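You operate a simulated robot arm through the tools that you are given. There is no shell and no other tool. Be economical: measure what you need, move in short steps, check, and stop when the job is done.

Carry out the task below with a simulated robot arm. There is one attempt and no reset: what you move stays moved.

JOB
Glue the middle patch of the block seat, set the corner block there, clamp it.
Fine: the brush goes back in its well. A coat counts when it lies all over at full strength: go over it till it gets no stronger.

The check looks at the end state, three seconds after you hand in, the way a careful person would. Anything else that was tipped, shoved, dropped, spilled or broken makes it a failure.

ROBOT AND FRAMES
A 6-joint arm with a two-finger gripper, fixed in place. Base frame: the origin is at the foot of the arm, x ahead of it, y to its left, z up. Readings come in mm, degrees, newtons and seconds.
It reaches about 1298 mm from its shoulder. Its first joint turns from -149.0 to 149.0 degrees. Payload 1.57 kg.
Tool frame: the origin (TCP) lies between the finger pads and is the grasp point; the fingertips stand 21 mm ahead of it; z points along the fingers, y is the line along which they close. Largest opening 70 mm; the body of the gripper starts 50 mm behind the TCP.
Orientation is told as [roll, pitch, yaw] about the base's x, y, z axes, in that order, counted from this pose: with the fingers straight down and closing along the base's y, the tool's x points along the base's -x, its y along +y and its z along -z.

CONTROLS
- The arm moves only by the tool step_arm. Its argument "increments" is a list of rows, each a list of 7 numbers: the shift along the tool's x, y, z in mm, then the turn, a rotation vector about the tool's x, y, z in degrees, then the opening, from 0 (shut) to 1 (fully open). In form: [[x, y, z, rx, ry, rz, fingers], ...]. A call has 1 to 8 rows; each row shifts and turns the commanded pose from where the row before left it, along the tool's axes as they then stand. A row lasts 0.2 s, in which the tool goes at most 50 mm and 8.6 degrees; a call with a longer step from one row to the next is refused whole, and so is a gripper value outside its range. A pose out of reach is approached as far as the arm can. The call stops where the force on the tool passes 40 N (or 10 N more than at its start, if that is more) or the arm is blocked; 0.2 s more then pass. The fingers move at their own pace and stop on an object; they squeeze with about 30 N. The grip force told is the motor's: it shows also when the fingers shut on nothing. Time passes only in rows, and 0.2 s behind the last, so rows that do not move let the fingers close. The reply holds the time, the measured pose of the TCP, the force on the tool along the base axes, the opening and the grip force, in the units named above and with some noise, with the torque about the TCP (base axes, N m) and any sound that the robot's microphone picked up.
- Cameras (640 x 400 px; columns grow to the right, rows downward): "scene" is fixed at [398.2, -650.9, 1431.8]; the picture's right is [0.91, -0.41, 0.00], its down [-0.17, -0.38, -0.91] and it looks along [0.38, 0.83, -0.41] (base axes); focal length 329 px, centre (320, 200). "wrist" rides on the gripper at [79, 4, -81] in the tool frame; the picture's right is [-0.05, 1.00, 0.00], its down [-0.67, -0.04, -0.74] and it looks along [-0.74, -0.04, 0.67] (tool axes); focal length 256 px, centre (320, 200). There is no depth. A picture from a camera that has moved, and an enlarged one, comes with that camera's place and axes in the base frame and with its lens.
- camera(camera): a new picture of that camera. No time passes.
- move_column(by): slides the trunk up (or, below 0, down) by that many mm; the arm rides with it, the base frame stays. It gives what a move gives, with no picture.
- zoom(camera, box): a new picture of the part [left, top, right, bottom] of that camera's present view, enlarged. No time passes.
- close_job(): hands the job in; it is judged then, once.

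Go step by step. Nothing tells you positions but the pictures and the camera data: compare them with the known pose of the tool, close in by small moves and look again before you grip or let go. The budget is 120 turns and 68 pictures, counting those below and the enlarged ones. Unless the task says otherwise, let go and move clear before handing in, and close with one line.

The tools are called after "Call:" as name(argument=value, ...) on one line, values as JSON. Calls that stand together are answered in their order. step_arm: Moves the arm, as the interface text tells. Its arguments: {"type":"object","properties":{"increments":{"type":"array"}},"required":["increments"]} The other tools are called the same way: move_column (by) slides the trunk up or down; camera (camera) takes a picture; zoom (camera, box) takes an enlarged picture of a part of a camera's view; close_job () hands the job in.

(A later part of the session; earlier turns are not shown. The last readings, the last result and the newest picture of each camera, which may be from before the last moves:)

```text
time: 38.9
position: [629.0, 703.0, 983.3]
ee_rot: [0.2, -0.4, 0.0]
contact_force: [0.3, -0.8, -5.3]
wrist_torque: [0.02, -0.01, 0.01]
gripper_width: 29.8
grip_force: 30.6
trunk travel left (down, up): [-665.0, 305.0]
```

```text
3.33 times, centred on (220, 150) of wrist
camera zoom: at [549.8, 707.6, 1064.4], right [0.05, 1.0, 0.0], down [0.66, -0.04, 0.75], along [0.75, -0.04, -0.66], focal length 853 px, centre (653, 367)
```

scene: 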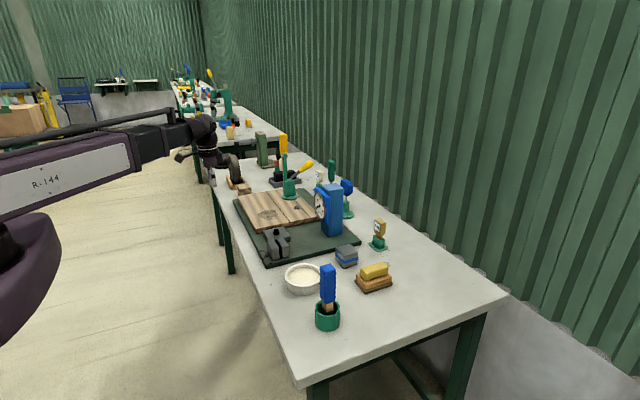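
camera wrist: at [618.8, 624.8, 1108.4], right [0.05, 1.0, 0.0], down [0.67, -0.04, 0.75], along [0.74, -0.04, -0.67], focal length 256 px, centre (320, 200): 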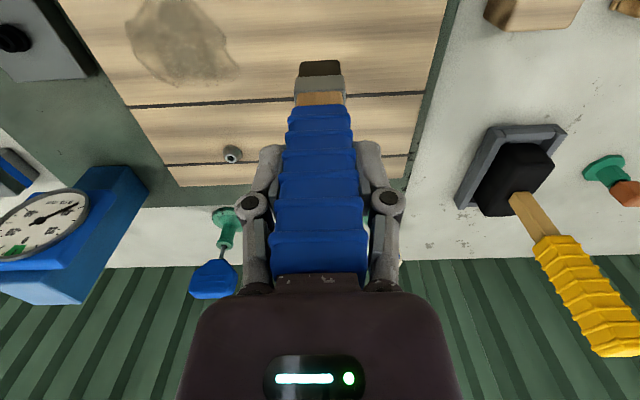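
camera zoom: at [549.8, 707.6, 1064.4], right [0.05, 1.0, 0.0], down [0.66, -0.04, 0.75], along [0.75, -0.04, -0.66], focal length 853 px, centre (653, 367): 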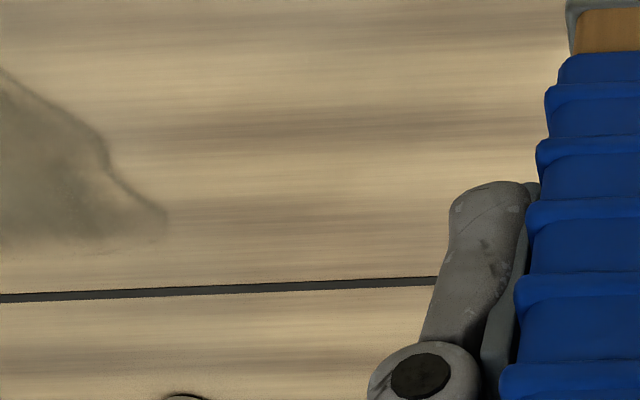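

No glue took there, so the seat may be elsewhere. I look at the green post with the spindle at the far left.

Call:
zoom(camera="scene", box=[170, 100, 300, 195])

```text
4.21 times, centred on (235, 148) of scene
camera zoom: at [398.2, -650.9, 1431.8], right [0.91, -0.41, 0.0], down [-0.17, -0.38, -0.91], along [0.38, 0.83, -0.41], focal length 1384 px, centre (678, 421)
```

zoom: 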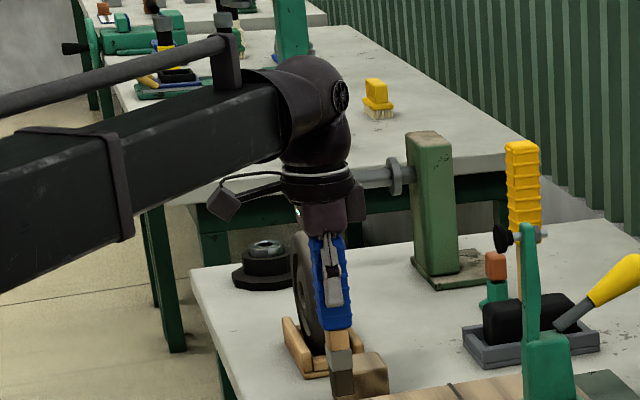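

That post is only a wheel axle, so the toggle clamp's landing point stays the best seat. Perhaps glue needs a moving stroke; I try a short one there.

Call:
step_arm(increments=[[-23, -41, 0, 0, 0, 0, 0], [-23, -42, 0, 0, 0, 0, 0], [-23, 0, 0, 0, 0, 0, 0], [0, 0, 0, 0, 0, 0, 0]])

Call:
move_column(by=-18)

Call:
move_column(by=-4)

```text
time: 39.9
position: [698.1, 618.7, 983.3]
ee_rot: [0.2, -0.4, 0.0]
contact_force: [0.4, -1.1, -5.9]
wrist_torque: [-0.01, 0.04, 0.0]
gripper_width: 29.8
grip_force: 29.5
trunk travel left (down, up): [-665.0, 305.0]
```

```text
time: 40.6
position: [697.9, 618.7, 965.5]
ee_rot: [0.3, -0.3, -0.1]
contact_force: [0.6, -0.4, -5.1]
wrist_torque: [-0.01, 0.03, -0.03]
gripper_width: 30.1
grip_force: 29.5
trunk travel left (down, up): [-647.0, 323.0]
```

```text
time: 41.1
position: [698.6, 619.5, 962.1]
ee_rot: [0.2, -0.3, -0.1]
contact_force: [1.7, 1.6, 5.5]
wrist_torque: [0.1, -0.13, 0.02]
gripper_width: 29.8
grip_force: 30.2
trunk travel left (down, up): [-643.0, 327.0]
```

Call:
step_arm(increments=[[0, 12, 0, 0, 0, 0, 0], [0, -12, 0, 0, 0, 0, 0], [0, -12, 0, 0, 0, 0, 0], [0, 12, 0, 0, 0, 0, 0], [0, 12, 0, 0, 0, 0, 0], [0, -12, 0, 0, 0, 0, 0], [0, -12, 0, 0, 0, 0, 0], [0, 12, 0, 0, 0, 0, 0]])

Call:
move_column(by=22)

Call:
step_arm(increments=[[23, 42, 0, 0, 0, 0, 0], [23, 42, 0, 0, 0, 0, 0], [23, 0, 0, 0, 0, 0, 0], [0, 0, 0, 0, 0, 0, 0]])

Call:
zoom(camera="wrist", box=[140, 90, 300, 210])

```text
time: 42.9
position: [696.7, 618.9, 963.2]
ee_rot: [0.0, -0.3, 0.1]
contact_force: [0.0, -2.7, 3.5]
wrist_torque: [-0.49, 0.09, -0.02]
gripper_width: 30.1
grip_force: 29.5
trunk travel left (down, up): [-643.0, 327.0]
```

```text
time: 43.6
position: [698.6, 619.7, 983.5]
ee_rot: [0.2, -0.3, 0.1]
contact_force: [0.0, 0.3, -7.3]
wrist_torque: [0.02, -0.01, 0.0]
gripper_width: 29.9
grip_force: 29.9
trunk travel left (down, up): [-665.0, 305.0]
```

```text
time: 44.6
position: [628.8, 704.3, 983.4]
ee_rot: [0.1, -0.3, 0.0]
contact_force: [-0.4, -0.7, -6.3]
wrist_torque: [-0.03, 0.02, -0.02]
gripper_width: 29.7
grip_force: 29.9
trunk travel left (down, up): [-665.0, 305.0]
```

```text
3.33 times, centred on (220, 150) of wrist
camera zoom: at [548.9, 708.4, 1064.1], right [0.05, 1.0, 0.0], down [0.66, -0.04, 0.75], along [0.75, -0.04, -0.66], focal length 853 px, centre (653, 367)
```

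zoom: 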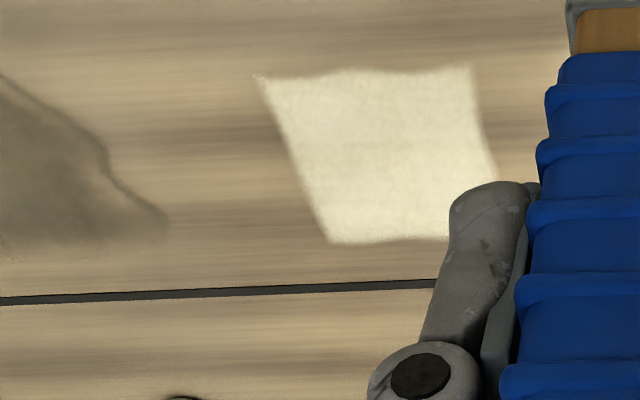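

The middle patch shows up as a 60 × 60 mm cream square, x 673–735, y 588–650, right at the clamp point. I go over the whole square with more strokes.

Call:
step_arm(increments=[[-23, -42, 0, 0, 0, 0, 0], [-23, -42, 0, 0, 0, 0, 0], [-14, -15, 0, 0, 0, 0, 0], [0, 0, 0, 0, 0, 0, 0]])

Call:
move_column(by=-22)

Call:
step_arm(increments=[[0, 15, 0, 0, 0, 0, 0], [0, 15, 0, 0, 0, 0, 0], [-12, 0, 0, 0, 0, 0, 0], [0, -15, 0, 0, 0, 0, 0], [0, -15, 0, 0, 0, 0, 0], [-12, 0, 0, 0, 0, 0, 0], [0, 15, 0, 0, 0, 0, 0], [0, 15, 0, 0, 0, 0, 0]])

Call:
step_arm(increments=[[-10, 0, 0, 0, 0, 0, 0], [0, -15, 0, 0, 0, 0, 0], [0, -15, 0, 0, 0, 0, 0], [17, 0, 0, 0, 0, 0, 0], [17, 0, 0, 0, 0, 0, 0], [0, 15, 0, 0, 0, 0, 0], [-17, 0, 0, 0, 0, 0, 0], [-17, 0, 0, 0, 0, 0, 0]])

Call:
step_arm(increments=[[0, 15, 0, 0, 0, 0, 0], [17, 0, 0, 0, 0, 0, 0], [17, 0, 0, 0, 0, 0, 0], [0, -15, 0, 0, 0, 0, 0], [0, -15, 0, 0, 0, 0, 0], [-12, 15, 0, 0, 0, 0, 0], [0, 15, 0, 0, 0, 0, 0], [0, -30, 0, 0, 0, 0, 0]])

```text
time: 45.6
position: [687.7, 604.1, 984.3]
ee_rot: [0.2, -0.3, 0.0]
contact_force: [0.0, -0.1, -6.0]
wrist_torque: [-0.02, 0.0, 0.04]
gripper_width: 30.0
grip_force: 30.6
trunk travel left (down, up): [-665.0, 305.0]
```

```text
time: 46.2
position: [687.7, 603.1, 962.3]
ee_rot: [0.2, -0.3, 0.0]
contact_force: [-0.8, -0.6, 3.5]
wrist_torque: [-0.18, 0.17, -0.01]
gripper_width: 30.0
grip_force: 29.6
trunk travel left (down, up): [-643.0, 327.0]
```

```text
time: 48.0
position: [712.2, 635.0, 962.7]
ee_rot: [0.1, -0.3, -0.1]
contact_force: [-0.6, -2.7, 3.4]
wrist_torque: [-0.47, 0.07, 0.02]
gripper_width: 29.8
grip_force: 29.8
trunk travel left (down, up): [-643.0, 327.0]
```

```text
time: 49.9
position: [721.1, 620.8, 962.8]
ee_rot: [0.3, -0.2, 0.1]
contact_force: [-2.3, -0.3, 3.3]
wrist_torque: [-0.15, 0.38, -0.04]
gripper_width: 29.9
grip_force: 30.1
trunk travel left (down, up): [-643.0, 327.0]
```

```text
time: 51.6
position: [698.2, 601.8, 962.3]
ee_rot: [0.1, -0.3, 0.0]
contact_force: [0.1, -1.6, 6.7]
wrist_torque: [-0.38, 0.02, 0.0]
gripper_width: 29.8
grip_force: 30.0
trunk travel left (down, up): [-643.0, 327.0]
```

Call:
move_column(by=22)

Call:
step_arm(increments=[[23, 45, 0, 0, 0, 0, 0], [23, 42, 0, 0, 0, 0, 0], [24, 14, 0, 0, 0, 0, 0], [0, 0, 0, 0, 0, 0, 0]])

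Call:
zoom(camera="wrist", box=[140, 90, 300, 210])

```text
time: 52.3
position: [698.0, 604.4, 983.5]
ee_rot: [0.2, -0.4, 0.0]
contact_force: [-0.1, 0.3, -6.4]
wrist_torque: [-0.01, 0.03, 0.0]
gripper_width: 29.9
grip_force: 30.6
trunk travel left (down, up): [-665.0, 305.0]
```

```text
refused: row 1 steps farther than a row can; nothing moved
```

```text
3.33 times, centred on (220, 150) of wrist
camera zoom: at [618.7, 609.1, 1064.2], right [0.05, 1.0, 0.0], down [0.66, -0.04, 0.75], along [0.75, -0.04, -0.66], focal length 853 px, centre (653, 367)
```

zoom: 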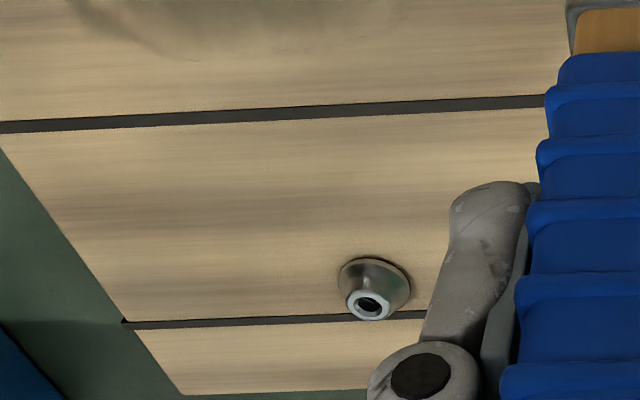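

Call:
step_arm(increments=[[23, 40, 0, 0, 0, 0, 0], [23, 42, 0, 0, 0, 0, 0], [24, 18, 0, 0, 0, 0, 0], [0, 0, 0, 0, 0, 0, 0]])

Call:
zoom(camera="wrist", box=[140, 90, 300, 210])

```text
time: 53.3
position: [627.4, 705.6, 982.6]
ee_rot: [0.1, -0.3, -0.1]
contact_force: [0.7, 0.0, -6.3]
wrist_torque: [-0.01, -0.02, -0.02]
gripper_width: 30.0
grip_force: 30.3
trunk travel left (down, up): [-665.0, 305.0]
```

```text
3.33 times, centred on (220, 150) of wrist
camera zoom: at [548.0, 709.7, 1064.2], right [0.05, 1.0, 0.0], down [0.66, -0.04, 0.75], along [0.75, -0.04, -0.66], focal length 853 px, centre (653, 367)
```

zoom: 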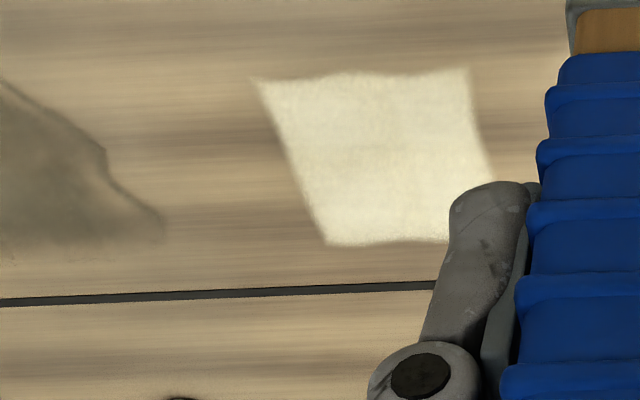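

The patch covers fully now; I re-dip once and repeat to be sure it reaches full strength.

Call:
move_column(by=45)

Call:
step_arm(increments=[[-4, -45, 0, 0, 0, 0, 0], [-4, -45, 0, 0, 0, 0, 0], [-4, -45, 0, 0, 0, 0, 0], [-4, -45, 0, 0, 0, 0, 0], [-4, -45, 0, 0, 0, 0, 0], [-4, -45, 0, 0, 0, 0, 0], [-4, -45, 0, 0, 0, 0, 0]])

Call:
step_arm(increments=[[-4, -45, 0, 0, 0, 0, 0], [-4, -45, 0, 0, 0, 0, 0], [-4, -45, 0, 0, 0, 0, 0], [-4, -45, 0, 0, 0, 0, 0], [-4, -45, 0, 0, 0, 0, 0], [-4, -45, 0, 0, 0, 0, 0], [-4, -36, 0, 0, 0, 0, 0], [0, 0, 0, 0, 0, 0, 0]])

Call:
move_column(by=-70)

```text
time: 54.2
position: [627.3, 705.8, 1029.3]
ee_rot: [0.1, -0.3, 0.0]
contact_force: [0.1, -0.4, -6.4]
wrist_torque: [-0.02, 0.02, 0.04]
gripper_width: 30.2
grip_force: 29.7
trunk travel left (down, up): [-710.0, 260.0]
```

```text
time: 55.8
position: [655.3, 388.8, 1027.9]
ee_rot: [0.2, -0.3, 0.1]
contact_force: [0.3, -0.5, -5.5]
wrist_torque: [0.0, 0.0, 0.01]
gripper_width: 29.7
grip_force: 29.6
trunk travel left (down, up): [-710.0, 260.0]
```

```text
time: 57.6
position: [682.6, 83.1, 1028.5]
ee_rot: [0.1, -0.2, 0.0]
contact_force: [-0.2, -0.9, -6.1]
wrist_torque: [0.02, 0.03, -0.01]
gripper_width: 29.5
grip_force: 30.2
out of reach, approached as far as the arm can: row 7
trunk travel left (down, up): [-710.0, 260.0]
```

```text
time: 58.7
position: [682.9, 82.2, 959.9]
ee_rot: [0.2, -0.4, -0.1]
contact_force: [0.2, 0.5, -6.9]
wrist_torque: [0.0, 0.07, -0.02]
gripper_width: 29.7
grip_force: 29.8
trunk travel left (down, up): [-640.0, 330.0]
```

Call:
move_column(by=-6)

Call:
move_column(by=-4)

Call:
move_column(by=-2)

```text
time: 59.2
position: [683.9, 82.9, 952.9]
ee_rot: [0.2, -0.3, 0.0]
contact_force: [0.3, 0.8, -6.3]
wrist_torque: [-0.03, 0.05, -0.03]
gripper_width: 29.8
grip_force: 30.1
trunk travel left (down, up): [-634.0, 336.0]
```

```text
time: 59.8
position: [682.3, 82.4, 948.7]
ee_rot: [0.1, -0.4, -0.1]
contact_force: [3.3, 1.5, 11.8]
wrist_torque: [-0.14, -0.4, 0.04]
gripper_width: 29.7
grip_force: 30.0
trunk travel left (down, up): [-630.0, 340.0]
```

```text
time: 60.2
position: [682.2, 82.0, 949.9]
ee_rot: [0.2, -0.5, 0.0]
contact_force: [-1.1, 1.6, 26.5]
wrist_torque: [-0.28, 0.39, -0.05]
gripper_width: 29.7
grip_force: 29.2
trunk travel left (down, up): [-629.0, 341.0]
stopped: the force on the tool passed its limit at 44 N (the readings are from after the stop); the commanded pose is now the measured one
```

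Dipped. I return above the patch's corner.

Call:
move_column(by=80)

Call:
step_arm(increments=[[0, 45, 0, 0, 0, 0, 0], [0, 45, 0, 0, 0, 0, 0], [0, 45, 0, 0, 0, 0, 0], [0, 45, 0, 0, 0, 0, 0], [0, 45, 0, 0, 0, 0, 0], [0, 45, 0, 0, 0, 0, 0], [0, 45, 0, 0, 0, 0, 0], [0, 45, 0, 0, 0, 0, 0]])

Call:
step_arm(increments=[[-3, 45, 0, 0, 0, 0, 0], [-2, 45, 0, 0, 0, 0, 0], [0, 45, 0, 0, 0, 0, 0], [0, 25, 0, 0, 0, 0, 0], [0, 0, 0, 0, 0, 0, 0]])

Call:
move_column(by=-61)

Call:
move_column(by=-5)

```text
time: 61.4
position: [684.5, 83.0, 1027.0]
ee_rot: [0.2, -0.5, 0.0]
contact_force: [0.6, -0.7, -6.5]
wrist_torque: [0.0, 0.02, 0.01]
gripper_width: 29.7
grip_force: 30.4
trunk travel left (down, up): [-709.0, 261.0]
```

```text
time: 63.2
position: [685.5, 443.6, 1027.4]
ee_rot: [0.1, -0.5, 0.0]
contact_force: [-0.1, -0.1, -5.8]
wrist_torque: [-0.07, 0.02, -0.04]
gripper_width: 29.9
grip_force: 30.0
trunk travel left (down, up): [-709.0, 261.0]
```

```text
time: 64.4
position: [689.6, 604.7, 1027.7]
ee_rot: [0.2, -0.4, -0.1]
contact_force: [-0.1, 0.3, -5.7]
wrist_torque: [0.02, 0.02, 0.03]
gripper_width: 29.6
grip_force: 30.5
out of reach, approached as far as the arm can: row 2
trunk travel left (down, up): [-709.0, 261.0]
```

```text
time: 65.4
position: [691.0, 603.4, 965.8]
ee_rot: [0.2, -0.5, 0.0]
contact_force: [-0.8, -0.4, -6.2]
wrist_torque: [0.0, 0.02, 0.01]
gripper_width: 29.8
grip_force: 29.7
trunk travel left (down, up): [-648.0, 322.0]
```

```text
time: 65.9
position: [689.5, 602.7, 962.5]
ee_rot: [0.2, -0.5, -0.1]
contact_force: [4.1, 2.2, 10.8]
wrist_torque: [0.14, -0.29, -0.01]
gripper_width: 29.7
grip_force: 30.2
trunk travel left (down, up): [-643.0, 327.0]
```

Call:
step_arm(increments=[[0, 15, 0, 0, 0, 0, 0], [0, 15, 0, 0, 0, 0, 0], [-10, 0, 0, 0, 0, 0, 0], [0, -15, 0, 0, 0, 0, 0], [0, -15, 0, 0, 0, 0, 0], [-12, 0, 0, 0, 0, 0, 0], [0, 15, 0, 0, 0, 0, 0], [0, 15, 0, 0, 0, 0, 0]])

Call:
step_arm(increments=[[-10, 0, 0, 0, 0, 0, 0], [0, -15, 0, 0, 0, 0, 0], [0, -15, 0, 0, 0, 0, 0], [16, 0, 0, 0, 0, 0, 0], [17, 0, 0, 0, 0, 0, 0], [0, 15, 0, 0, 0, 0, 0], [-17, 0, 0, 0, 0, 0, 0], [-16, 0, 0, 0, 0, 0, 0]])

Call:
step_arm(increments=[[0, 15, 0, 0, 0, 0, 0], [16, 0, 0, 0, 0, 0, 0], [17, 0, 0, 0, 0, 0, 0], [0, -15, 0, 0, 0, 0, 0], [0, -15, 0, 0, 0, 0, 0], [-12, 15, 0, 0, 0, 0, 0], [0, 15, 0, 0, 0, 0, 0], [0, -30, 0, 0, 0, 0, 0]])

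Call:
move_column(by=22)

Call:
step_arm(increments=[[23, 40, 0, 0, 0, 0, 0], [23, 42, 0, 0, 0, 0, 0], [24, 30, 0, 0, 0, 0, 0], [0, 0, 0, 0, 0, 0, 0]])

Call:
zoom(camera="wrist", box=[140, 90, 300, 210])

```text
time: 67.7
position: [711.7, 633.0, 962.6]
ee_rot: [0.2, -0.5, -0.1]
contact_force: [-0.4, -3.2, 6.5]
wrist_torque: [-0.67, 0.11, 0.03]
gripper_width: 29.8
grip_force: 29.7
trunk travel left (down, up): [-643.0, 327.0]
```

```text
time: 69.5
position: [721.2, 619.8, 962.9]
ee_rot: [0.2, -0.5, 0.0]
contact_force: [-3.6, 0.0, 6.4]
wrist_torque: [-0.21, 0.57, -0.06]
gripper_width: 29.9
grip_force: 29.5
trunk travel left (down, up): [-643.0, 327.0]
```

```text
time: 71.3
position: [700.9, 604.0, 963.2]
ee_rot: [0.2, -0.6, 0.1]
contact_force: [0.8, 1.2, 11.1]
wrist_torque: [-0.15, 0.03, -0.01]
gripper_width: 29.9
grip_force: 30.4
trunk travel left (down, up): [-643.0, 327.0]
```

```text
time: 72.0
position: [700.7, 603.0, 983.3]
ee_rot: [0.2, -0.6, 0.0]
contact_force: [0.3, 0.6, -6.0]
wrist_torque: [-0.01, 0.01, -0.05]
gripper_width: 29.8
grip_force: 30.1
trunk travel left (down, up): [-665.0, 305.0]
```

```text
time: 73.0
position: [628.6, 717.4, 982.0]
ee_rot: [0.2, -0.5, 0.1]
contact_force: [0.1, 0.0, -5.3]
wrist_torque: [0.0, 0.02, 0.04]
gripper_width: 29.9
grip_force: 29.8
trunk travel left (down, up): [-665.0, 305.0]
```

```text
3.33 times, centred on (220, 150) of wrist
camera zoom: at [548.8, 722.4, 1063.9], right [0.05, 1.0, 0.0], down [0.66, -0.04, 0.75], along [0.75, -0.04, -0.66], focal length 853 px, centre (653, 367)
```

zoom: 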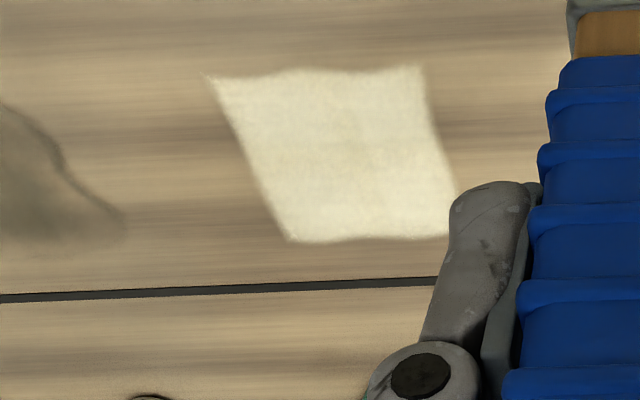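

The coat is even and no stronger than before: full. I take the brush back to its well at (678.8, −79).

Call:
move_column(by=50)

Call:
step_arm(increments=[[-3, -45, 0, 0, 0, 0, 0], [-3, -45, 0, 0, 0, 0, 0], [-3, -45, 0, 0, 0, 0, 0], [-3, -45, 0, 0, 0, 0, 0], [-3, -45, 0, 0, 0, 0, 0], [-3, -45, 0, 0, 0, 0, 0], [-3, -45, 0, 0, 0, 0, 0], [-3, -45, 0, 0, 0, 0, 0]])

Call:
step_arm(increments=[[-3, -45, 0, 0, 0, 0, 0], [-3, -45, 0, 0, 0, 0, 0], [-3, -45, 0, 0, 0, 0, 0], [-3, -45, 0, 0, 0, 0, 0], [-3, -45, 0, 0, 0, 0, 0], [-3, -45, 0, 0, 0, 0, 0], [-3, -45, 0, 0, 0, 0, 0], [0, 0, 0, 0, 0, 0, 0]])

```text
time: 73.9
position: [629.9, 717.9, 1032.9]
ee_rot: [0.2, -0.4, 0.0]
contact_force: [0.1, 0.6, -6.2]
wrist_torque: [0.02, 0.03, 0.02]
gripper_width: 29.8
grip_force: 30.1
trunk travel left (down, up): [-715.0, 255.0]
```

```text
time: 75.7
position: [652.8, 356.6, 1033.1]
ee_rot: [0.2, -0.5, -0.1]
contact_force: [-0.2, -0.6, -5.2]
wrist_torque: [-0.03, 0.02, -0.02]
gripper_width: 29.8
grip_force: 29.7
trunk travel left (down, up): [-715.0, 255.0]
```

```text
time: 77.5
position: [671.4, 41.6, 1034.3]
ee_rot: [0.2, -0.5, 0.0]
contact_force: [0.5, -0.2, -5.6]
wrist_torque: [0.0, 0.06, -0.02]
gripper_width: 29.6
grip_force: 29.9
trunk travel left (down, up): [-715.0, 255.0]
```

Call:
step_arm(increments=[[-3, -40, 0, 0.2, 0.5, 0, 0], [-2, -40, 0, 0, 0, 0, 0], [-2, -40.5, 0, 0, 0, 0, 0], [0, 0, 0, 0, 0, 0, 0]])

Call:
camera(camera="wrist")

```text
time: 78.5
position: [680.5, -78.9, 1031.4]
ee_rot: [0.0, 0.1, 0.0]
contact_force: [-0.4, -0.2, -5.5]
wrist_torque: [-0.02, 0.02, -0.04]
gripper_width: 29.4
grip_force: 30.1
trunk travel left (down, up): [-715.0, 255.0]
```

```text
21 pictures are left
camera wrist: at [600.7, -74.5, 1114.9], right [0.05, 1.0, 0.0], down [0.67, -0.04, 0.74], along [0.74, -0.04, -0.67], focal length 256 px, centre (320, 200)
```

wrist: 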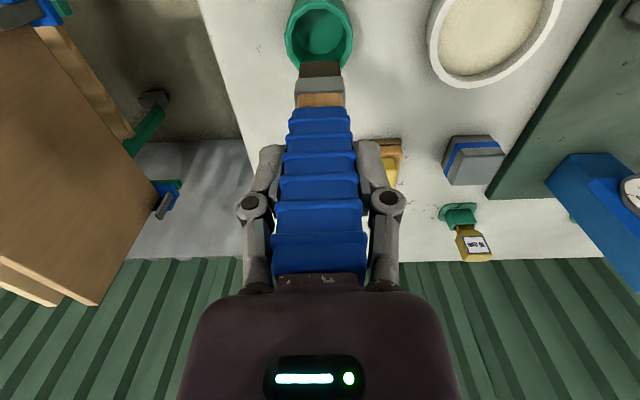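

The brush is lined up over the pot. I lower it in.

Call:
step_arm(increments=[[1.5, 0, 0, 0, 0, 0, 0], [0, 0, 0, 0, 0, 0, 0]])

Call:
move_column(by=-60)

Call:
move_column(by=-40)

Call:
move_column(by=-6)

```text
time: 79.1
position: [679.0, -79.1, 1034.6]
ee_rot: [0.0, 0.0, 0.0]
contact_force: [0.6, 0.3, -6.1]
wrist_torque: [-0.01, 0.0, 0.01]
gripper_width: 29.9
grip_force: 29.7
trunk travel left (down, up): [-715.0, 255.0]
```

```text
time: 80.1
position: [678.6, -76.8, 973.8]
ee_rot: [0.0, 0.0, 0.0]
contact_force: [-0.1, 0.0, -5.4]
wrist_torque: [-0.02, 0.0, 0.0]
gripper_width: 29.9
grip_force: 30.0
trunk travel left (down, up): [-655.0, 315.0]
```

```text
time: 81.0
position: [678.6, -78.7, 934.7]
ee_rot: [0.0, 0.0, 0.0]
contact_force: [0.2, 0.0, -5.7]
wrist_torque: [-0.04, -0.01, 0.02]
gripper_width: 29.7
grip_force: 30.3
trunk travel left (down, up): [-615.0, 355.0]
```

```text
time: 81.5
position: [679.3, -79.7, 926.5]
ee_rot: [0.0, -0.1, 0.0]
contact_force: [-0.4, -0.5, -5.8]
wrist_torque: [-0.01, 0.01, 0.01]
gripper_width: 29.5
grip_force: 30.3
trunk travel left (down, up): [-609.0, 361.0]
```

Call:
move_column(by=-2.5)

Call:
move_column(by=-2)

```text
time: 82.0
position: [678.7, -78.8, 924.8]
ee_rot: [0.0, 0.0, -0.1]
contact_force: [0.3, 1.2, -5.9]
wrist_torque: [0.0, 0.03, -0.01]
gripper_width: 30.0
grip_force: 29.8
trunk travel left (down, up): [-607.0, 363.0]
```

```text
time: 82.6
position: [679.2, -79.6, 922.1]
ee_rot: [0.0, 0.0, 0.0]
contact_force: [0.3, -0.2, -5.4]
wrist_torque: [0.0, 0.02, -0.02]
gripper_width: 30.2
grip_force: 29.8
trunk travel left (down, up): [-605.0, 365.0]
```

Call:
move_column(by=-2)

Call:
move_column(by=-2)

Call:
move_column(by=-2)

```text
time: 83.1
position: [678.5, -78.0, 922.9]
ee_rot: [0.0, -0.3, -0.1]
contact_force: [5.9, -0.8, 26.4]
wrist_torque: [-0.02, -1.08, -0.02]
gripper_width: 29.7
grip_force: 30.1
trunk travel left (down, up): [-603.0, 367.0]
```

```text
time: 83.4
position: [677.5, -78.0, 922.4]
ee_rot: [-0.1, -0.2, 0.0]
contact_force: [-1.2, 0.4, 28.3]
wrist_torque: [0.17, -0.09, 0.08]
gripper_width: 30.0
grip_force: 29.8
trunk travel left (down, up): [-602.0, 368.0]
stopped: the force on the tool passed its limit at 45 N (the readings are from after the stop); the commanded pose is now the measured one
```

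```text
time: 83.8
position: [677.7, -78.1, 922.6]
ee_rot: [0.0, -0.3, 0.0]
contact_force: [-0.7, 0.3, 33.4]
wrist_torque: [0.19, 0.03, 0.0]
gripper_width: 29.7
grip_force: 29.7
trunk travel left (down, up): [-602.0, 368.0]
stopped: the force on the tool passed its limit at 45 N (the readings are from after the stop); the commanded pose is now the measured one
```

It stands on the pot's floor. I ease up 1.5 mm, open the fingers and rise clear.

Call:
move_column(by=1.5)

Call:
step_arm(increments=[[0, 0, 0, 0, 0, 0, 0.3], [0, 0, 0, 0, 0, 0, 0.7], [0, 0, 0, 0, 0, 0, 1], [0, 0, 0, 0, 0, 0, 1]])

Call:
move_column(by=130)

Call:
camera(camera="wrist")

```text
time: 84.3
position: [679.2, -78.4, 922.2]
ee_rot: [-0.1, -0.1, 0.0]
contact_force: [-5.3, 0.9, 9.9]
wrist_torque: [0.15, 0.47, 0.04]
gripper_width: 29.8
grip_force: 30.0
trunk travel left (down, up): [-604.0, 366.0]
```

```text
time: 85.3
position: [679.7, -79.1, 922.5]
ee_rot: [0.0, -0.3, 0.1]
contact_force: [0.7, 0.0, 0.5]
wrist_torque: [0.02, -0.01, 0.01]
gripper_width: 70.1
grip_force: 0.1
trunk travel left (down, up): [-604.0, 366.0]
```

```text
time: 86.9
position: [679.5, -78.8, 1052.2]
ee_rot: [-0.1, -0.1, -0.1]
contact_force: [-0.5, -0.5, -0.7]
wrist_torque: [-0.01, 0.01, -0.01]
gripper_width: 70.0
grip_force: 0.0
trunk travel left (down, up): [-734.0, 236.0]
```

```text
20 pictures are left
camera wrist: at [600.2, -74.2, 1133.3], right [0.05, 1.0, 0.0], down [0.66, -0.04, 0.75], along [0.75, -0.04, -0.67], focal length 256 px, centre (320, 200)
```

wrist: 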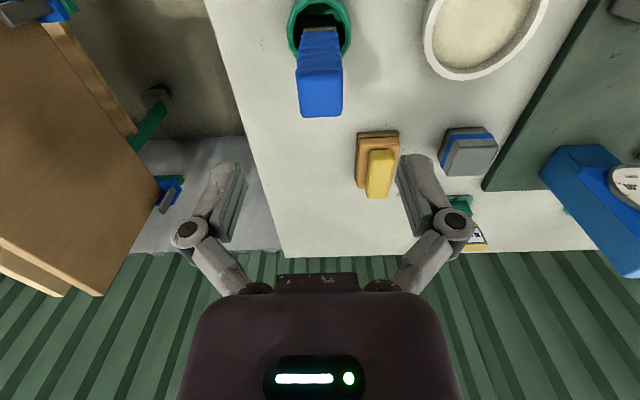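

The brush stands in its well. Now to the corner block at about (665, 820).

Call:
step_arm(increments=[[6, 45, 0, 0, 0, 0, 1], [6, 45, 0, 0, 0, 0, 1], [6, 45, 0, 0, 0, 0, 1], [6, 45, 0, 0, 0, 0, 1], [6, 45, 0, 0, 0, 0, 1], [6, 45, 0, 0, 0, 0, 1], [6, 45, 0, 0, 0, 0, 1], [6, 45, 0, 0, 0, 0, 1]])

Call:
step_arm(increments=[[6, 45, 0, 0, 0, 0, 1], [6, 45, 0, 0, 0, 0, 1], [6, 45, 0, 0, 0, 0, 1], [0, 45, 0, 0, 0, 0, 1], [0, 45, 0, 0, 0, 0, 1], [0, 45, 0, 0, 0, 0, 1], [0, 45, 0, 0, 0, 0, 1], [0, 45, 0, 0, 0, 0, 1]])

Call:
step_arm(increments=[[0, 45, 0, 0, 0, 0, 1], [0, 45, 0, 0, 0, 0, 1], [0, 45, 0, 0, 0, 0, 1], [0, 40, 0, 0, 0, 0, 1], [0, 0, 0, 0, 0, 0, 1]])

Call:
camera(camera="wrist")

```text
time: 88.7
position: [634.5, 282.3, 1052.3]
ee_rot: [-0.1, -0.2, 0.0]
contact_force: [0.4, 0.7, 0.1]
wrist_torque: [-0.05, -0.03, -0.02]
gripper_width: 70.0
grip_force: 0.1
trunk travel left (down, up): [-734.0, 236.0]
```

```text
time: 90.5
position: [614.9, 643.1, 1052.2]
ee_rot: [-0.1, -0.1, -0.2]
contact_force: [-0.3, 0.0, -0.9]
wrist_torque: [0.02, 0.03, 0.02]
gripper_width: 70.4
grip_force: 0.1
out of reach, approached as far as the arm can: row 2
trunk travel left (down, up): [-734.0, 236.0]
```

```text
time: 91.7
position: [613.5, 816.7, 1052.0]
ee_rot: [0.0, -0.2, 0.1]
contact_force: [-0.3, -0.1, 0.1]
wrist_torque: [0.02, -0.04, -0.01]
gripper_width: 70.1
grip_force: 0.0
out of reach, approached as far as the arm can: row 4
trunk travel left (down, up): [-734.0, 236.0]
```

```text
19 pictures are left
camera wrist: at [534.4, 821.7, 1133.5], right [0.05, 1.0, 0.0], down [0.66, -0.04, 0.75], along [0.75, -0.04, -0.67], focal length 256 px, centre (320, 200)
```

wrist: 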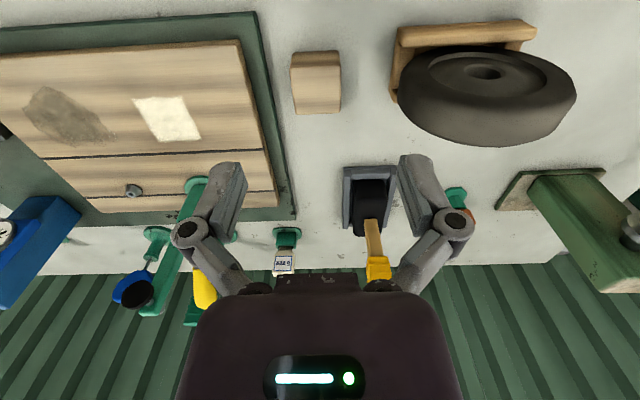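

The block is square to the axes, about 56 mm wide, top centre near (679, 811, 822). I go above it and look again.

Call:
step_arm(increments=[[-33, -3, 0, 0, 0, 0, 1], [-33, -3, 0, 0, 0, 0, 1], [0, 0, 0, 0, 0, 0, 1]])

Call:
move_column(by=-140)

Call:
camera(camera="wrist")

```text
time: 92.5
position: [678.4, 811.0, 1053.3]
ee_rot: [-0.1, -0.2, 0.0]
contact_force: [-0.5, 0.9, 0.4]
wrist_torque: [0.01, -0.02, 0.02]
gripper_width: 69.9
grip_force: 0.1
trunk travel left (down, up): [-734.0, 236.0]
```

```text
time: 94.1
position: [679.1, 810.8, 914.2]
ee_rot: [0.1, -0.3, 0.0]
contact_force: [0.0, 0.0, 0.1]
wrist_torque: [-0.01, -0.02, 0.01]
gripper_width: 70.1
grip_force: 0.1
trunk travel left (down, up): [-594.0, 376.0]
```

```text
18 pictures are left
camera wrist: at [599.8, 816.1, 993.4], right [0.05, 1.0, 0.0], down [0.66, -0.04, 0.75], along [0.75, -0.04, -0.67], focal length 256 px, centre (320, 200)
```

wrist: 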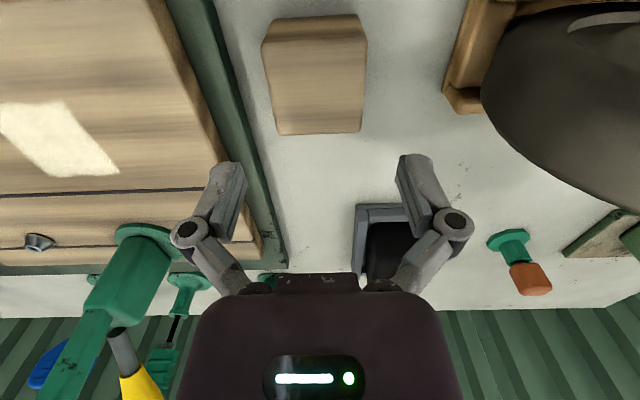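

Centre refined to (681, 811), width about 60. The fingers straddle it with 5 mm each side; I descend in steps.

Call:
step_arm(increments=[[-2, 0, 0, 0, 0, 0, 1], [0, 0, 0, 0, 0, 0, 1]])

Call:
move_column(by=-75)

Call:
camera(camera="wrist")

```text
time: 94.7
position: [682.5, 812.3, 912.6]
ee_rot: [0.1, -0.2, 0.1]
contact_force: [0.7, -1.3, 0.6]
wrist_torque: [-0.03, 0.0, -0.01]
gripper_width: 70.1
grip_force: 0.0
trunk travel left (down, up): [-594.0, 376.0]
```

```text
time: 95.9
position: [682.4, 812.1, 837.7]
ee_rot: [0.1, -0.3, 0.0]
contact_force: [0.1, 0.8, 0.0]
wrist_torque: [0.01, 0.01, 0.03]
gripper_width: 70.3
grip_force: 0.0
trunk travel left (down, up): [-519.0, 451.0]
```

```text
17 pictures are left
camera wrist: at [601.6, 816.3, 918.4], right [0.05, 1.0, 0.0], down [0.66, -0.04, 0.75], along [0.75, -0.04, -0.67], focal length 256 px, centre (320, 200)
```

wrist: 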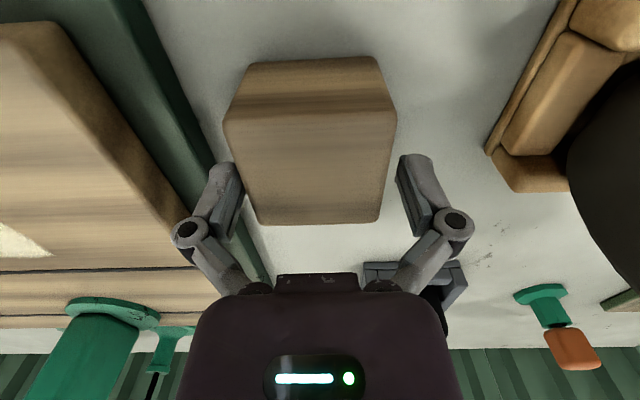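

Comparing the views, the block is really about 51 mm wide with its top near z 849 and centre (668, 811); the table is nearer 797. I shift 14 mm back, lower 4 mm, and close.

Call:
step_arm(increments=[[7, -0.5, 0, 0, 0, 0, 1], [7, -0.5, 0, 0, 0, 0, 1], [0, 0, 0, 0, 0, 0, 1]])

Call:
move_column(by=-4)

Call:
step_arm(increments=[[0, 0, 0, 0, 0, 0, 0.8], [0, 0, 0, 0, 0, 0, 0.6], [0, 0, 0, 0, 0, 0, 0.3], [0, 0, 0, 0, 0, 0, 0]])

Call:
camera(camera="wrist")

```text
time: 96.7
position: [665.5, 810.8, 838.2]
ee_rot: [0.0, -0.2, 0.0]
contact_force: [-0.2, 0.3, -0.4]
wrist_torque: [0.02, 0.01, -0.01]
gripper_width: 69.9
grip_force: 0.0
trunk travel left (down, up): [-519.0, 451.0]
```

```text
time: 97.2
position: [666.6, 810.2, 832.5]
ee_rot: [0.0, -0.2, 0.0]
contact_force: [0.7, -0.5, -0.1]
wrist_torque: [-0.02, -0.02, -0.01]
gripper_width: 70.3
grip_force: 0.1
trunk travel left (down, up): [-515.0, 455.0]
```

```text
time: 98.2
position: [666.7, 811.5, 833.4]
ee_rot: [0.0, -0.2, 0.0]
contact_force: [0.5, -0.3, 2.3]
wrist_torque: [-0.05, 0.01, 0.0]
gripper_width: 55.3
grip_force: 30.3
trunk travel left (down, up): [-515.0, 455.0]
```

```text
16 pictures are left
camera wrist: at [587.3, 815.3, 914.5], right [0.05, 1.0, 0.0], down [0.66, -0.04, 0.75], along [0.75, -0.04, -0.66], focal length 256 px, centre (320, 200)
```

wrist: 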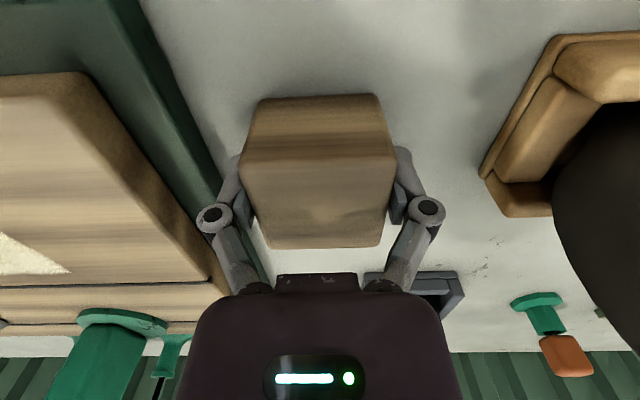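

Gripped at 55 mm. I lift the block and carry it over the glued patch.

Call:
move_column(by=90)

Call:
step_arm(increments=[[-6, -32, 0, 0, 0, 0, 0], [-6, -32, 0, 0, 0, 0, 0], [-6, -32, 0, 0, 0, 0, 0], [-6, -32, 0, 0, 0, 0, 0], [0, 0, 0, 0, 0, 0, 0]])

Call:
camera(camera="wrist")

Call:
zoom(camera="scene", box=[230, 145, 310, 210])

```text
time: 99.4
position: [666.5, 810.3, 922.7]
ee_rot: [-0.1, -0.2, 0.0]
contact_force: [0.1, 0.4, -1.2]
wrist_torque: [0.02, 0.01, -0.01]
gripper_width: 55.4
grip_force: 30.1
trunk travel left (down, up): [-605.0, 365.0]
```

```text
time: 100.6
position: [690.9, 683.2, 924.6]
ee_rot: [0.0, -0.2, 0.0]
contact_force: [-1.3, -0.2, -0.9]
wrist_torque: [-0.01, 0.05, 0.01]
gripper_width: 55.1
grip_force: 30.3
trunk travel left (down, up): [-605.0, 365.0]
```

```text
15 pictures are left
camera wrist: at [610.8, 687.6, 1004.2], right [0.05, 1.0, 0.0], down [0.66, -0.04, 0.75], along [0.75, -0.04, -0.67], focal length 256 px, centre (320, 200)
```

wrist: 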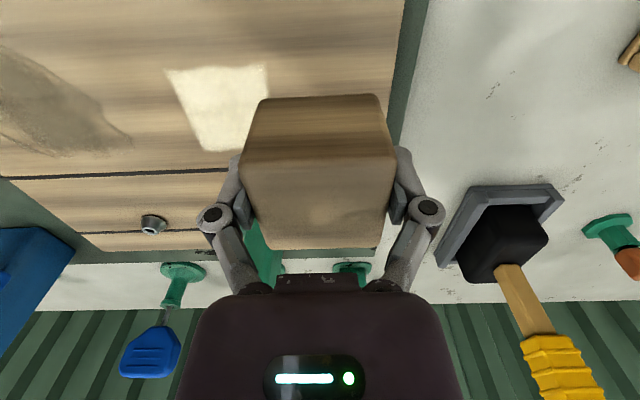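

```text
6.15 times, centred on (270, 178) of scene
camera zoom: at [398.2, -650.9, 1431.8], right [0.91, -0.41, 0.0], down [-0.17, -0.38, -0.91], along [0.38, 0.83, -0.41], focal length 2023 px, centre (628, 338)
```

zoom: 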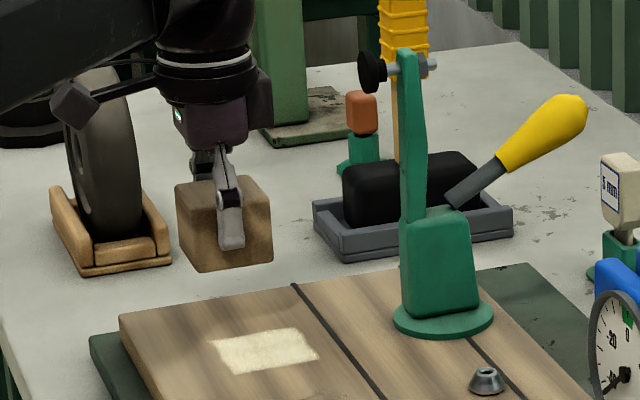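

The patch is visible and the block's centre sits about 5 mm ahead of the TCP. I place TCP at (698, 618.5) and lower most of the way.

Call:
step_arm(increments=[[-4, -32, 0, 0, 0, 0, 0], [-3, -32.5, 0, 0, 0, 0, 0], [0, 0, 0, 0, 0, 0, 0]])

Call:
move_column(by=-30)

Call:
camera(camera="wrist")

Call:
zoom(camera="scene", box=[235, 160, 305, 215])

```text
time: 101.4
position: [696.2, 616.6, 922.9]
ee_rot: [0.1, -0.2, 0.0]
contact_force: [0.1, -0.1, -0.7]
wrist_torque: [0.0, 0.04, -0.01]
gripper_width: 55.1
grip_force: 30.1
trunk travel left (down, up): [-605.0, 365.0]
```

```text
time: 102.2
position: [697.3, 617.2, 892.5]
ee_rot: [0.0, -0.3, 0.1]
contact_force: [0.3, -1.1, -0.4]
wrist_torque: [0.02, 0.0, 0.02]
gripper_width: 55.3
grip_force: 30.1
trunk travel left (down, up): [-575.0, 395.0]
```

```text
13 pictures are left
camera wrist: at [617.0, 621.6, 974.3], right [0.05, 1.0, 0.0], down [0.66, -0.04, 0.75], along [0.75, -0.04, -0.67], focal length 256 px, centre (320, 200)
```

wrist: 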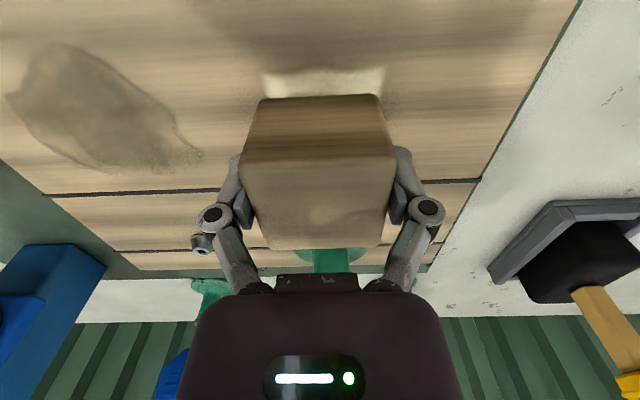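

```text
7.27 times, centred on (270, 188) of scene
camera zoom: at [398.2, -650.9, 1431.8], right [0.91, -0.41, 0.0], down [-0.17, -0.38, -0.91], along [0.38, 0.83, -0.41], focal length 2390 px, centre (684, 291)
```

zoom: 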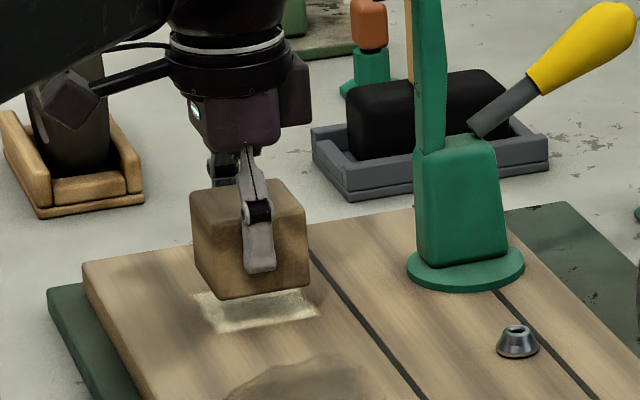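

The block should go 3 mm to the left (+y); x is fine. I correct and lower to contact.

Call:
step_arm(increments=[[0.5, 3, 0, 0, 0, 0, 0], [0, 0, 0, 0, 0, 0, 0]])

Call:
move_column(by=-12)

Call:
move_column(by=-3)

Call:
move_column(by=-3)

```text
time: 102.8
position: [694.5, 621.3, 892.8]
ee_rot: [0.0, -0.2, 0.0]
contact_force: [0.3, 0.0, -0.5]
wrist_torque: [0.0, -0.03, -0.02]
gripper_width: 55.2
grip_force: 29.9
trunk travel left (down, up): [-575.0, 395.0]
```

```text
time: 103.4
position: [695.6, 620.1, 881.4]
ee_rot: [0.0, -0.3, 0.1]
contact_force: [-0.1, 0.4, -1.1]
wrist_torque: [0.0, -0.01, 0.0]
gripper_width: 55.2
grip_force: 29.6
trunk travel left (down, up): [-563.0, 407.0]
```

```text
time: 103.9
position: [696.6, 621.1, 877.8]
ee_rot: [0.1, -0.1, 0.0]
contact_force: [-0.3, -0.6, -1.6]
wrist_torque: [0.03, -0.01, 0.01]
gripper_width: 55.1
grip_force: 30.0
trunk travel left (down, up): [-560.0, 410.0]
```

```text
time: 104.4
position: [696.6, 620.1, 874.0]
ee_rot: [0.0, -0.3, 0.0]
contact_force: [-0.2, 0.6, -0.2]
wrist_torque: [0.01, 0.0, -0.02]
gripper_width: 55.1
grip_force: 30.2
trunk travel left (down, up): [-557.0, 413.0]
```

Call:
move_column(by=-2)

Call:
move_column(by=-2)

Call:
move_column(by=-2)

Call:
camera(camera="wrist")

```text
time: 105.0
position: [697.0, 620.6, 873.3]
ee_rot: [0.1, -0.2, -0.1]
contact_force: [0.0, 0.7, 3.0]
wrist_torque: [-0.02, 0.01, 0.02]
gripper_width: 55.2
grip_force: 30.1
trunk travel left (down, up): [-555.0, 415.0]
```

```text
time: 105.5
position: [695.7, 620.6, 873.2]
ee_rot: [0.1, -0.3, 0.0]
contact_force: [6.6, 5.8, 22.9]
wrist_torque: [0.18, -0.09, 0.05]
gripper_width: 55.3
grip_force: 29.6
trunk travel left (down, up): [-553.0, 417.0]
```

```text
time: 106.0
position: [694.5, 619.8, 871.5]
ee_rot: [0.0, -0.3, 0.0]
contact_force: [3.6, 5.6, 21.4]
wrist_torque: [0.13, -0.05, 0.06]
gripper_width: 55.2
grip_force: 30.0
trunk travel left (down, up): [-551.0, 419.0]
```

```text
11 pictures are left
camera wrist: at [615.2, 624.3, 951.6], right [0.05, 1.0, 0.0], down [0.66, -0.04, 0.75], along [0.75, -0.04, -0.66], focal length 256 px, centre (320, 200)
```

wrist: 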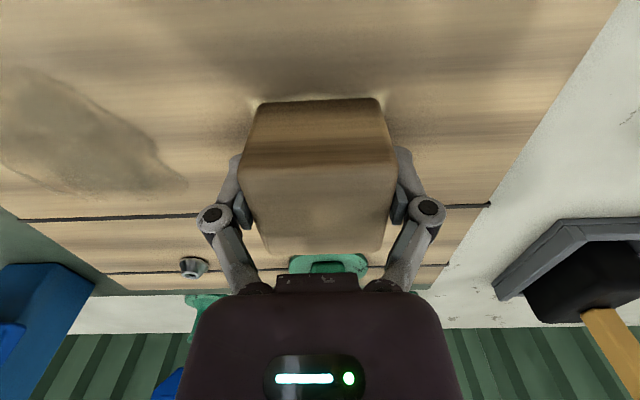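

The block sits square on the patch with even margins. I ease off, open and rise.

Call:
move_column(by=2.5)

Call:
step_arm(increments=[[0, 0, 0, 0, 0, 0, 0.85], [0, 0, 0, 0, 0, 0, 1], [0, 0, 0, 0, 0, 0, 1]])

Call:
move_column(by=70)

Call:
step_arm(increments=[[35, 0, 0, 0, 0, 0, 1], [35, 0, 0, 0, 0, 0, 1], [35, 0, 0, 0, 0, 0, 1], [0, 0, 0, 0, 0, 0, 1]])

Call:
camera(camera="wrist")

Call:
zoom(camera="scene", box=[230, 140, 340, 220])

```text
time: 106.5
position: [695.9, 620.1, 871.2]
ee_rot: [-0.1, -0.1, 0.0]
contact_force: [-1.3, -0.3, -0.8]
wrist_torque: [-0.02, 0.0, 0.0]
gripper_width: 55.1
grip_force: 29.9
trunk travel left (down, up): [-553.0, 417.0]
```

```text
time: 107.3
position: [696.0, 620.0, 871.1]
ee_rot: [0.0, -0.1, 0.1]
contact_force: [-0.3, -0.5, -0.1]
wrist_torque: [-0.02, -0.04, -0.01]
gripper_width: 69.9
grip_force: 0.1
trunk travel left (down, up): [-553.0, 417.0]
```

```text
time: 108.4
position: [695.9, 621.5, 941.5]
ee_rot: [0.0, -0.2, 0.0]
contact_force: [0.1, -0.5, -0.1]
wrist_torque: [-0.02, 0.02, 0.04]
gripper_width: 70.0
grip_force: 0.1
trunk travel left (down, up): [-623.0, 347.0]
```

```text
time: 109.4
position: [591.7, 619.4, 942.0]
ee_rot: [0.0, -0.2, 0.0]
contact_force: [0.4, 0.7, -0.8]
wrist_torque: [0.01, -0.04, 0.03]
gripper_width: 70.1
grip_force: 0.1
trunk travel left (down, up): [-623.0, 347.0]
```

```text
10 pictures are left
camera wrist: at [512.1, 624.3, 1022.8], right [0.05, 1.0, 0.0], down [0.66, -0.04, 0.75], along [0.75, -0.04, -0.67], focal length 256 px, centre (320, 200)
```

wrist: 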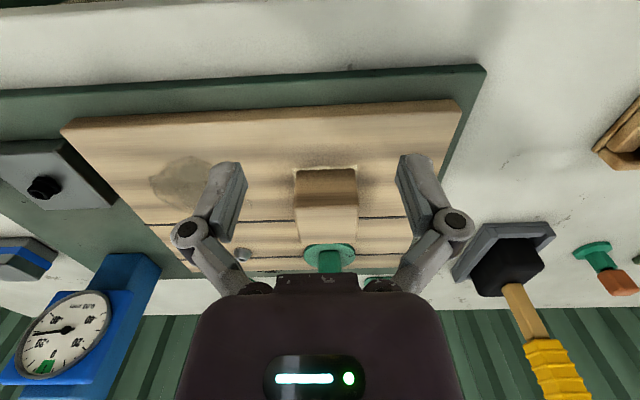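

```text
5.00 times, centred on (285, 180) of scene
camera zoom: at [398.2, -650.9, 1431.8], right [0.91, -0.41, 0.0], down [-0.17, -0.38, -0.91], along [0.38, 0.83, -0.41], focal length 1643 px, centre (495, 300)
```

zoom: 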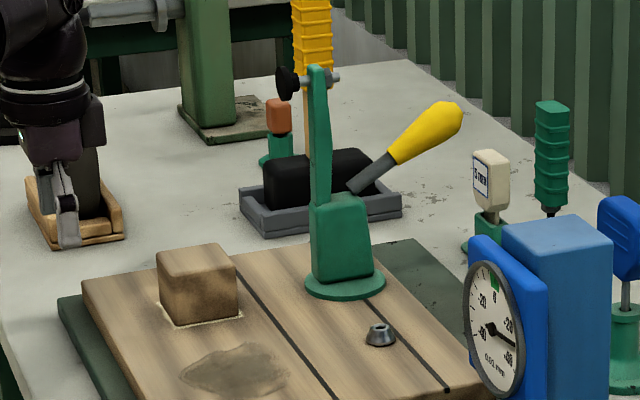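

The block is seated. The clamp's yellow handle points back (+x) with its end near (948, 618, 992); swinging it up and forward should bring the arm down. I raise above everything and move behind the handle with closed fingers.

Call:
move_column(by=165)

Call:
step_arm(increments=[[-45, 0, 0, 0, 0, 0, 0], [-45, 0, 0, 0, 0, 0, 0], [-45, 0, 0, 0, 0, 0, 0], [-45, 0, 0, 0, 0, 0, 0], [-45, 0, 0, 0, 0, 0, 0], [-45, 0, 0, 0, 0, 0, 0], [-45, 0, 0, 0, 0, 0, 0], [-45, 0, 0, 0, 0, 0, 0]])

Call:
step_arm(increments=[[-18, 0, 0, 0, 0, 0, 0], [0, 0, 0, 0, 0, 0, 0]])

Call:
zoom(camera="scene", box=[250, 110, 350, 200])

```text
time: 111.3
position: [592.7, 619.5, 1106.8]
ee_rot: [0.0, -0.2, 0.0]
contact_force: [1.0, 0.0, -0.1]
wrist_torque: [0.01, -0.02, -0.01]
gripper_width: 70.0
grip_force: 0.0
trunk travel left (down, up): [-788.0, 182.0]
```

```text
time: 113.1
position: [951.6, 617.7, 1105.7]
ee_rot: [0.0, -0.1, 0.0]
contact_force: [-0.8, 0.1, -0.4]
wrist_torque: [0.0, 0.01, -0.02]
gripper_width: 0.1
grip_force: 28.8
trunk travel left (down, up): [-788.0, 182.0]
```

```text
time: 113.7
position: [967.9, 617.5, 1107.7]
ee_rot: [0.0, -0.2, 0.0]
contact_force: [-0.3, 0.9, 0.1]
wrist_torque: [0.01, -0.03, -0.05]
gripper_width: 0.0
grip_force: 28.5
trunk travel left (down, up): [-788.0, 182.0]
```

```text
4.44 times, centred on (300, 155) of scene
camera zoom: at [398.2, -650.9, 1431.8], right [0.91, -0.41, 0.0], down [-0.17, -0.38, -0.91], along [0.38, 0.83, -0.41], focal length 1461 px, centre (409, 400)
```

zoom: 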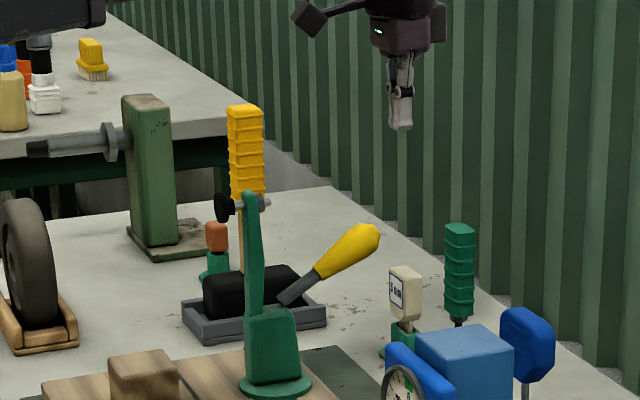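

The closed fingers hang clear behind the handle. I descend to tip height 971.

Call:
move_column(by=-90)

Call:
move_column(by=-25)

Call:
zoom(camera="scene", box=[260, 120, 350, 200])

```text
time: 114.9
position: [969.0, 618.6, 1016.8]
ee_rot: [0.0, -0.2, -0.1]
contact_force: [-0.1, 0.6, 0.0]
wrist_torque: [-0.03, 0.0, 0.01]
gripper_width: 0.0
grip_force: 29.3
trunk travel left (down, up): [-698.0, 272.0]
```

```text
time: 115.6
position: [969.9, 617.7, 990.7]
ee_rot: [0.1, -0.3, 0.0]
contact_force: [0.1, -0.3, -0.3]
wrist_torque: [0.03, -0.04, -0.01]
gripper_width: 0.0
grip_force: 28.7
trunk travel left (down, up): [-673.0, 297.0]
```

```text
5.00 times, centred on (305, 160) of scene
camera zoom: at [398.2, -650.9, 1431.8], right [0.91, -0.41, 0.0], down [-0.17, -0.38, -0.91], along [0.38, 0.83, -0.41], focal length 1643 px, centre (395, 400)
```

zoom: 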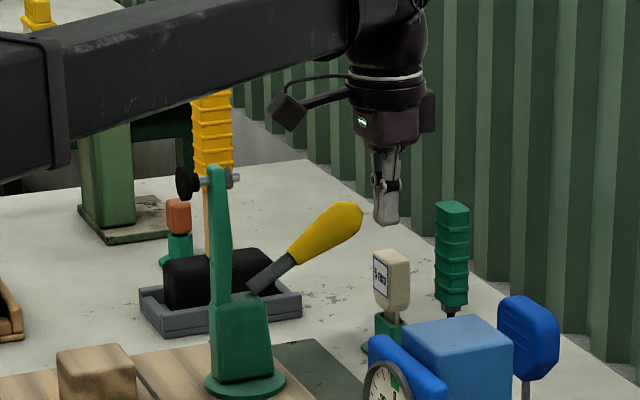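

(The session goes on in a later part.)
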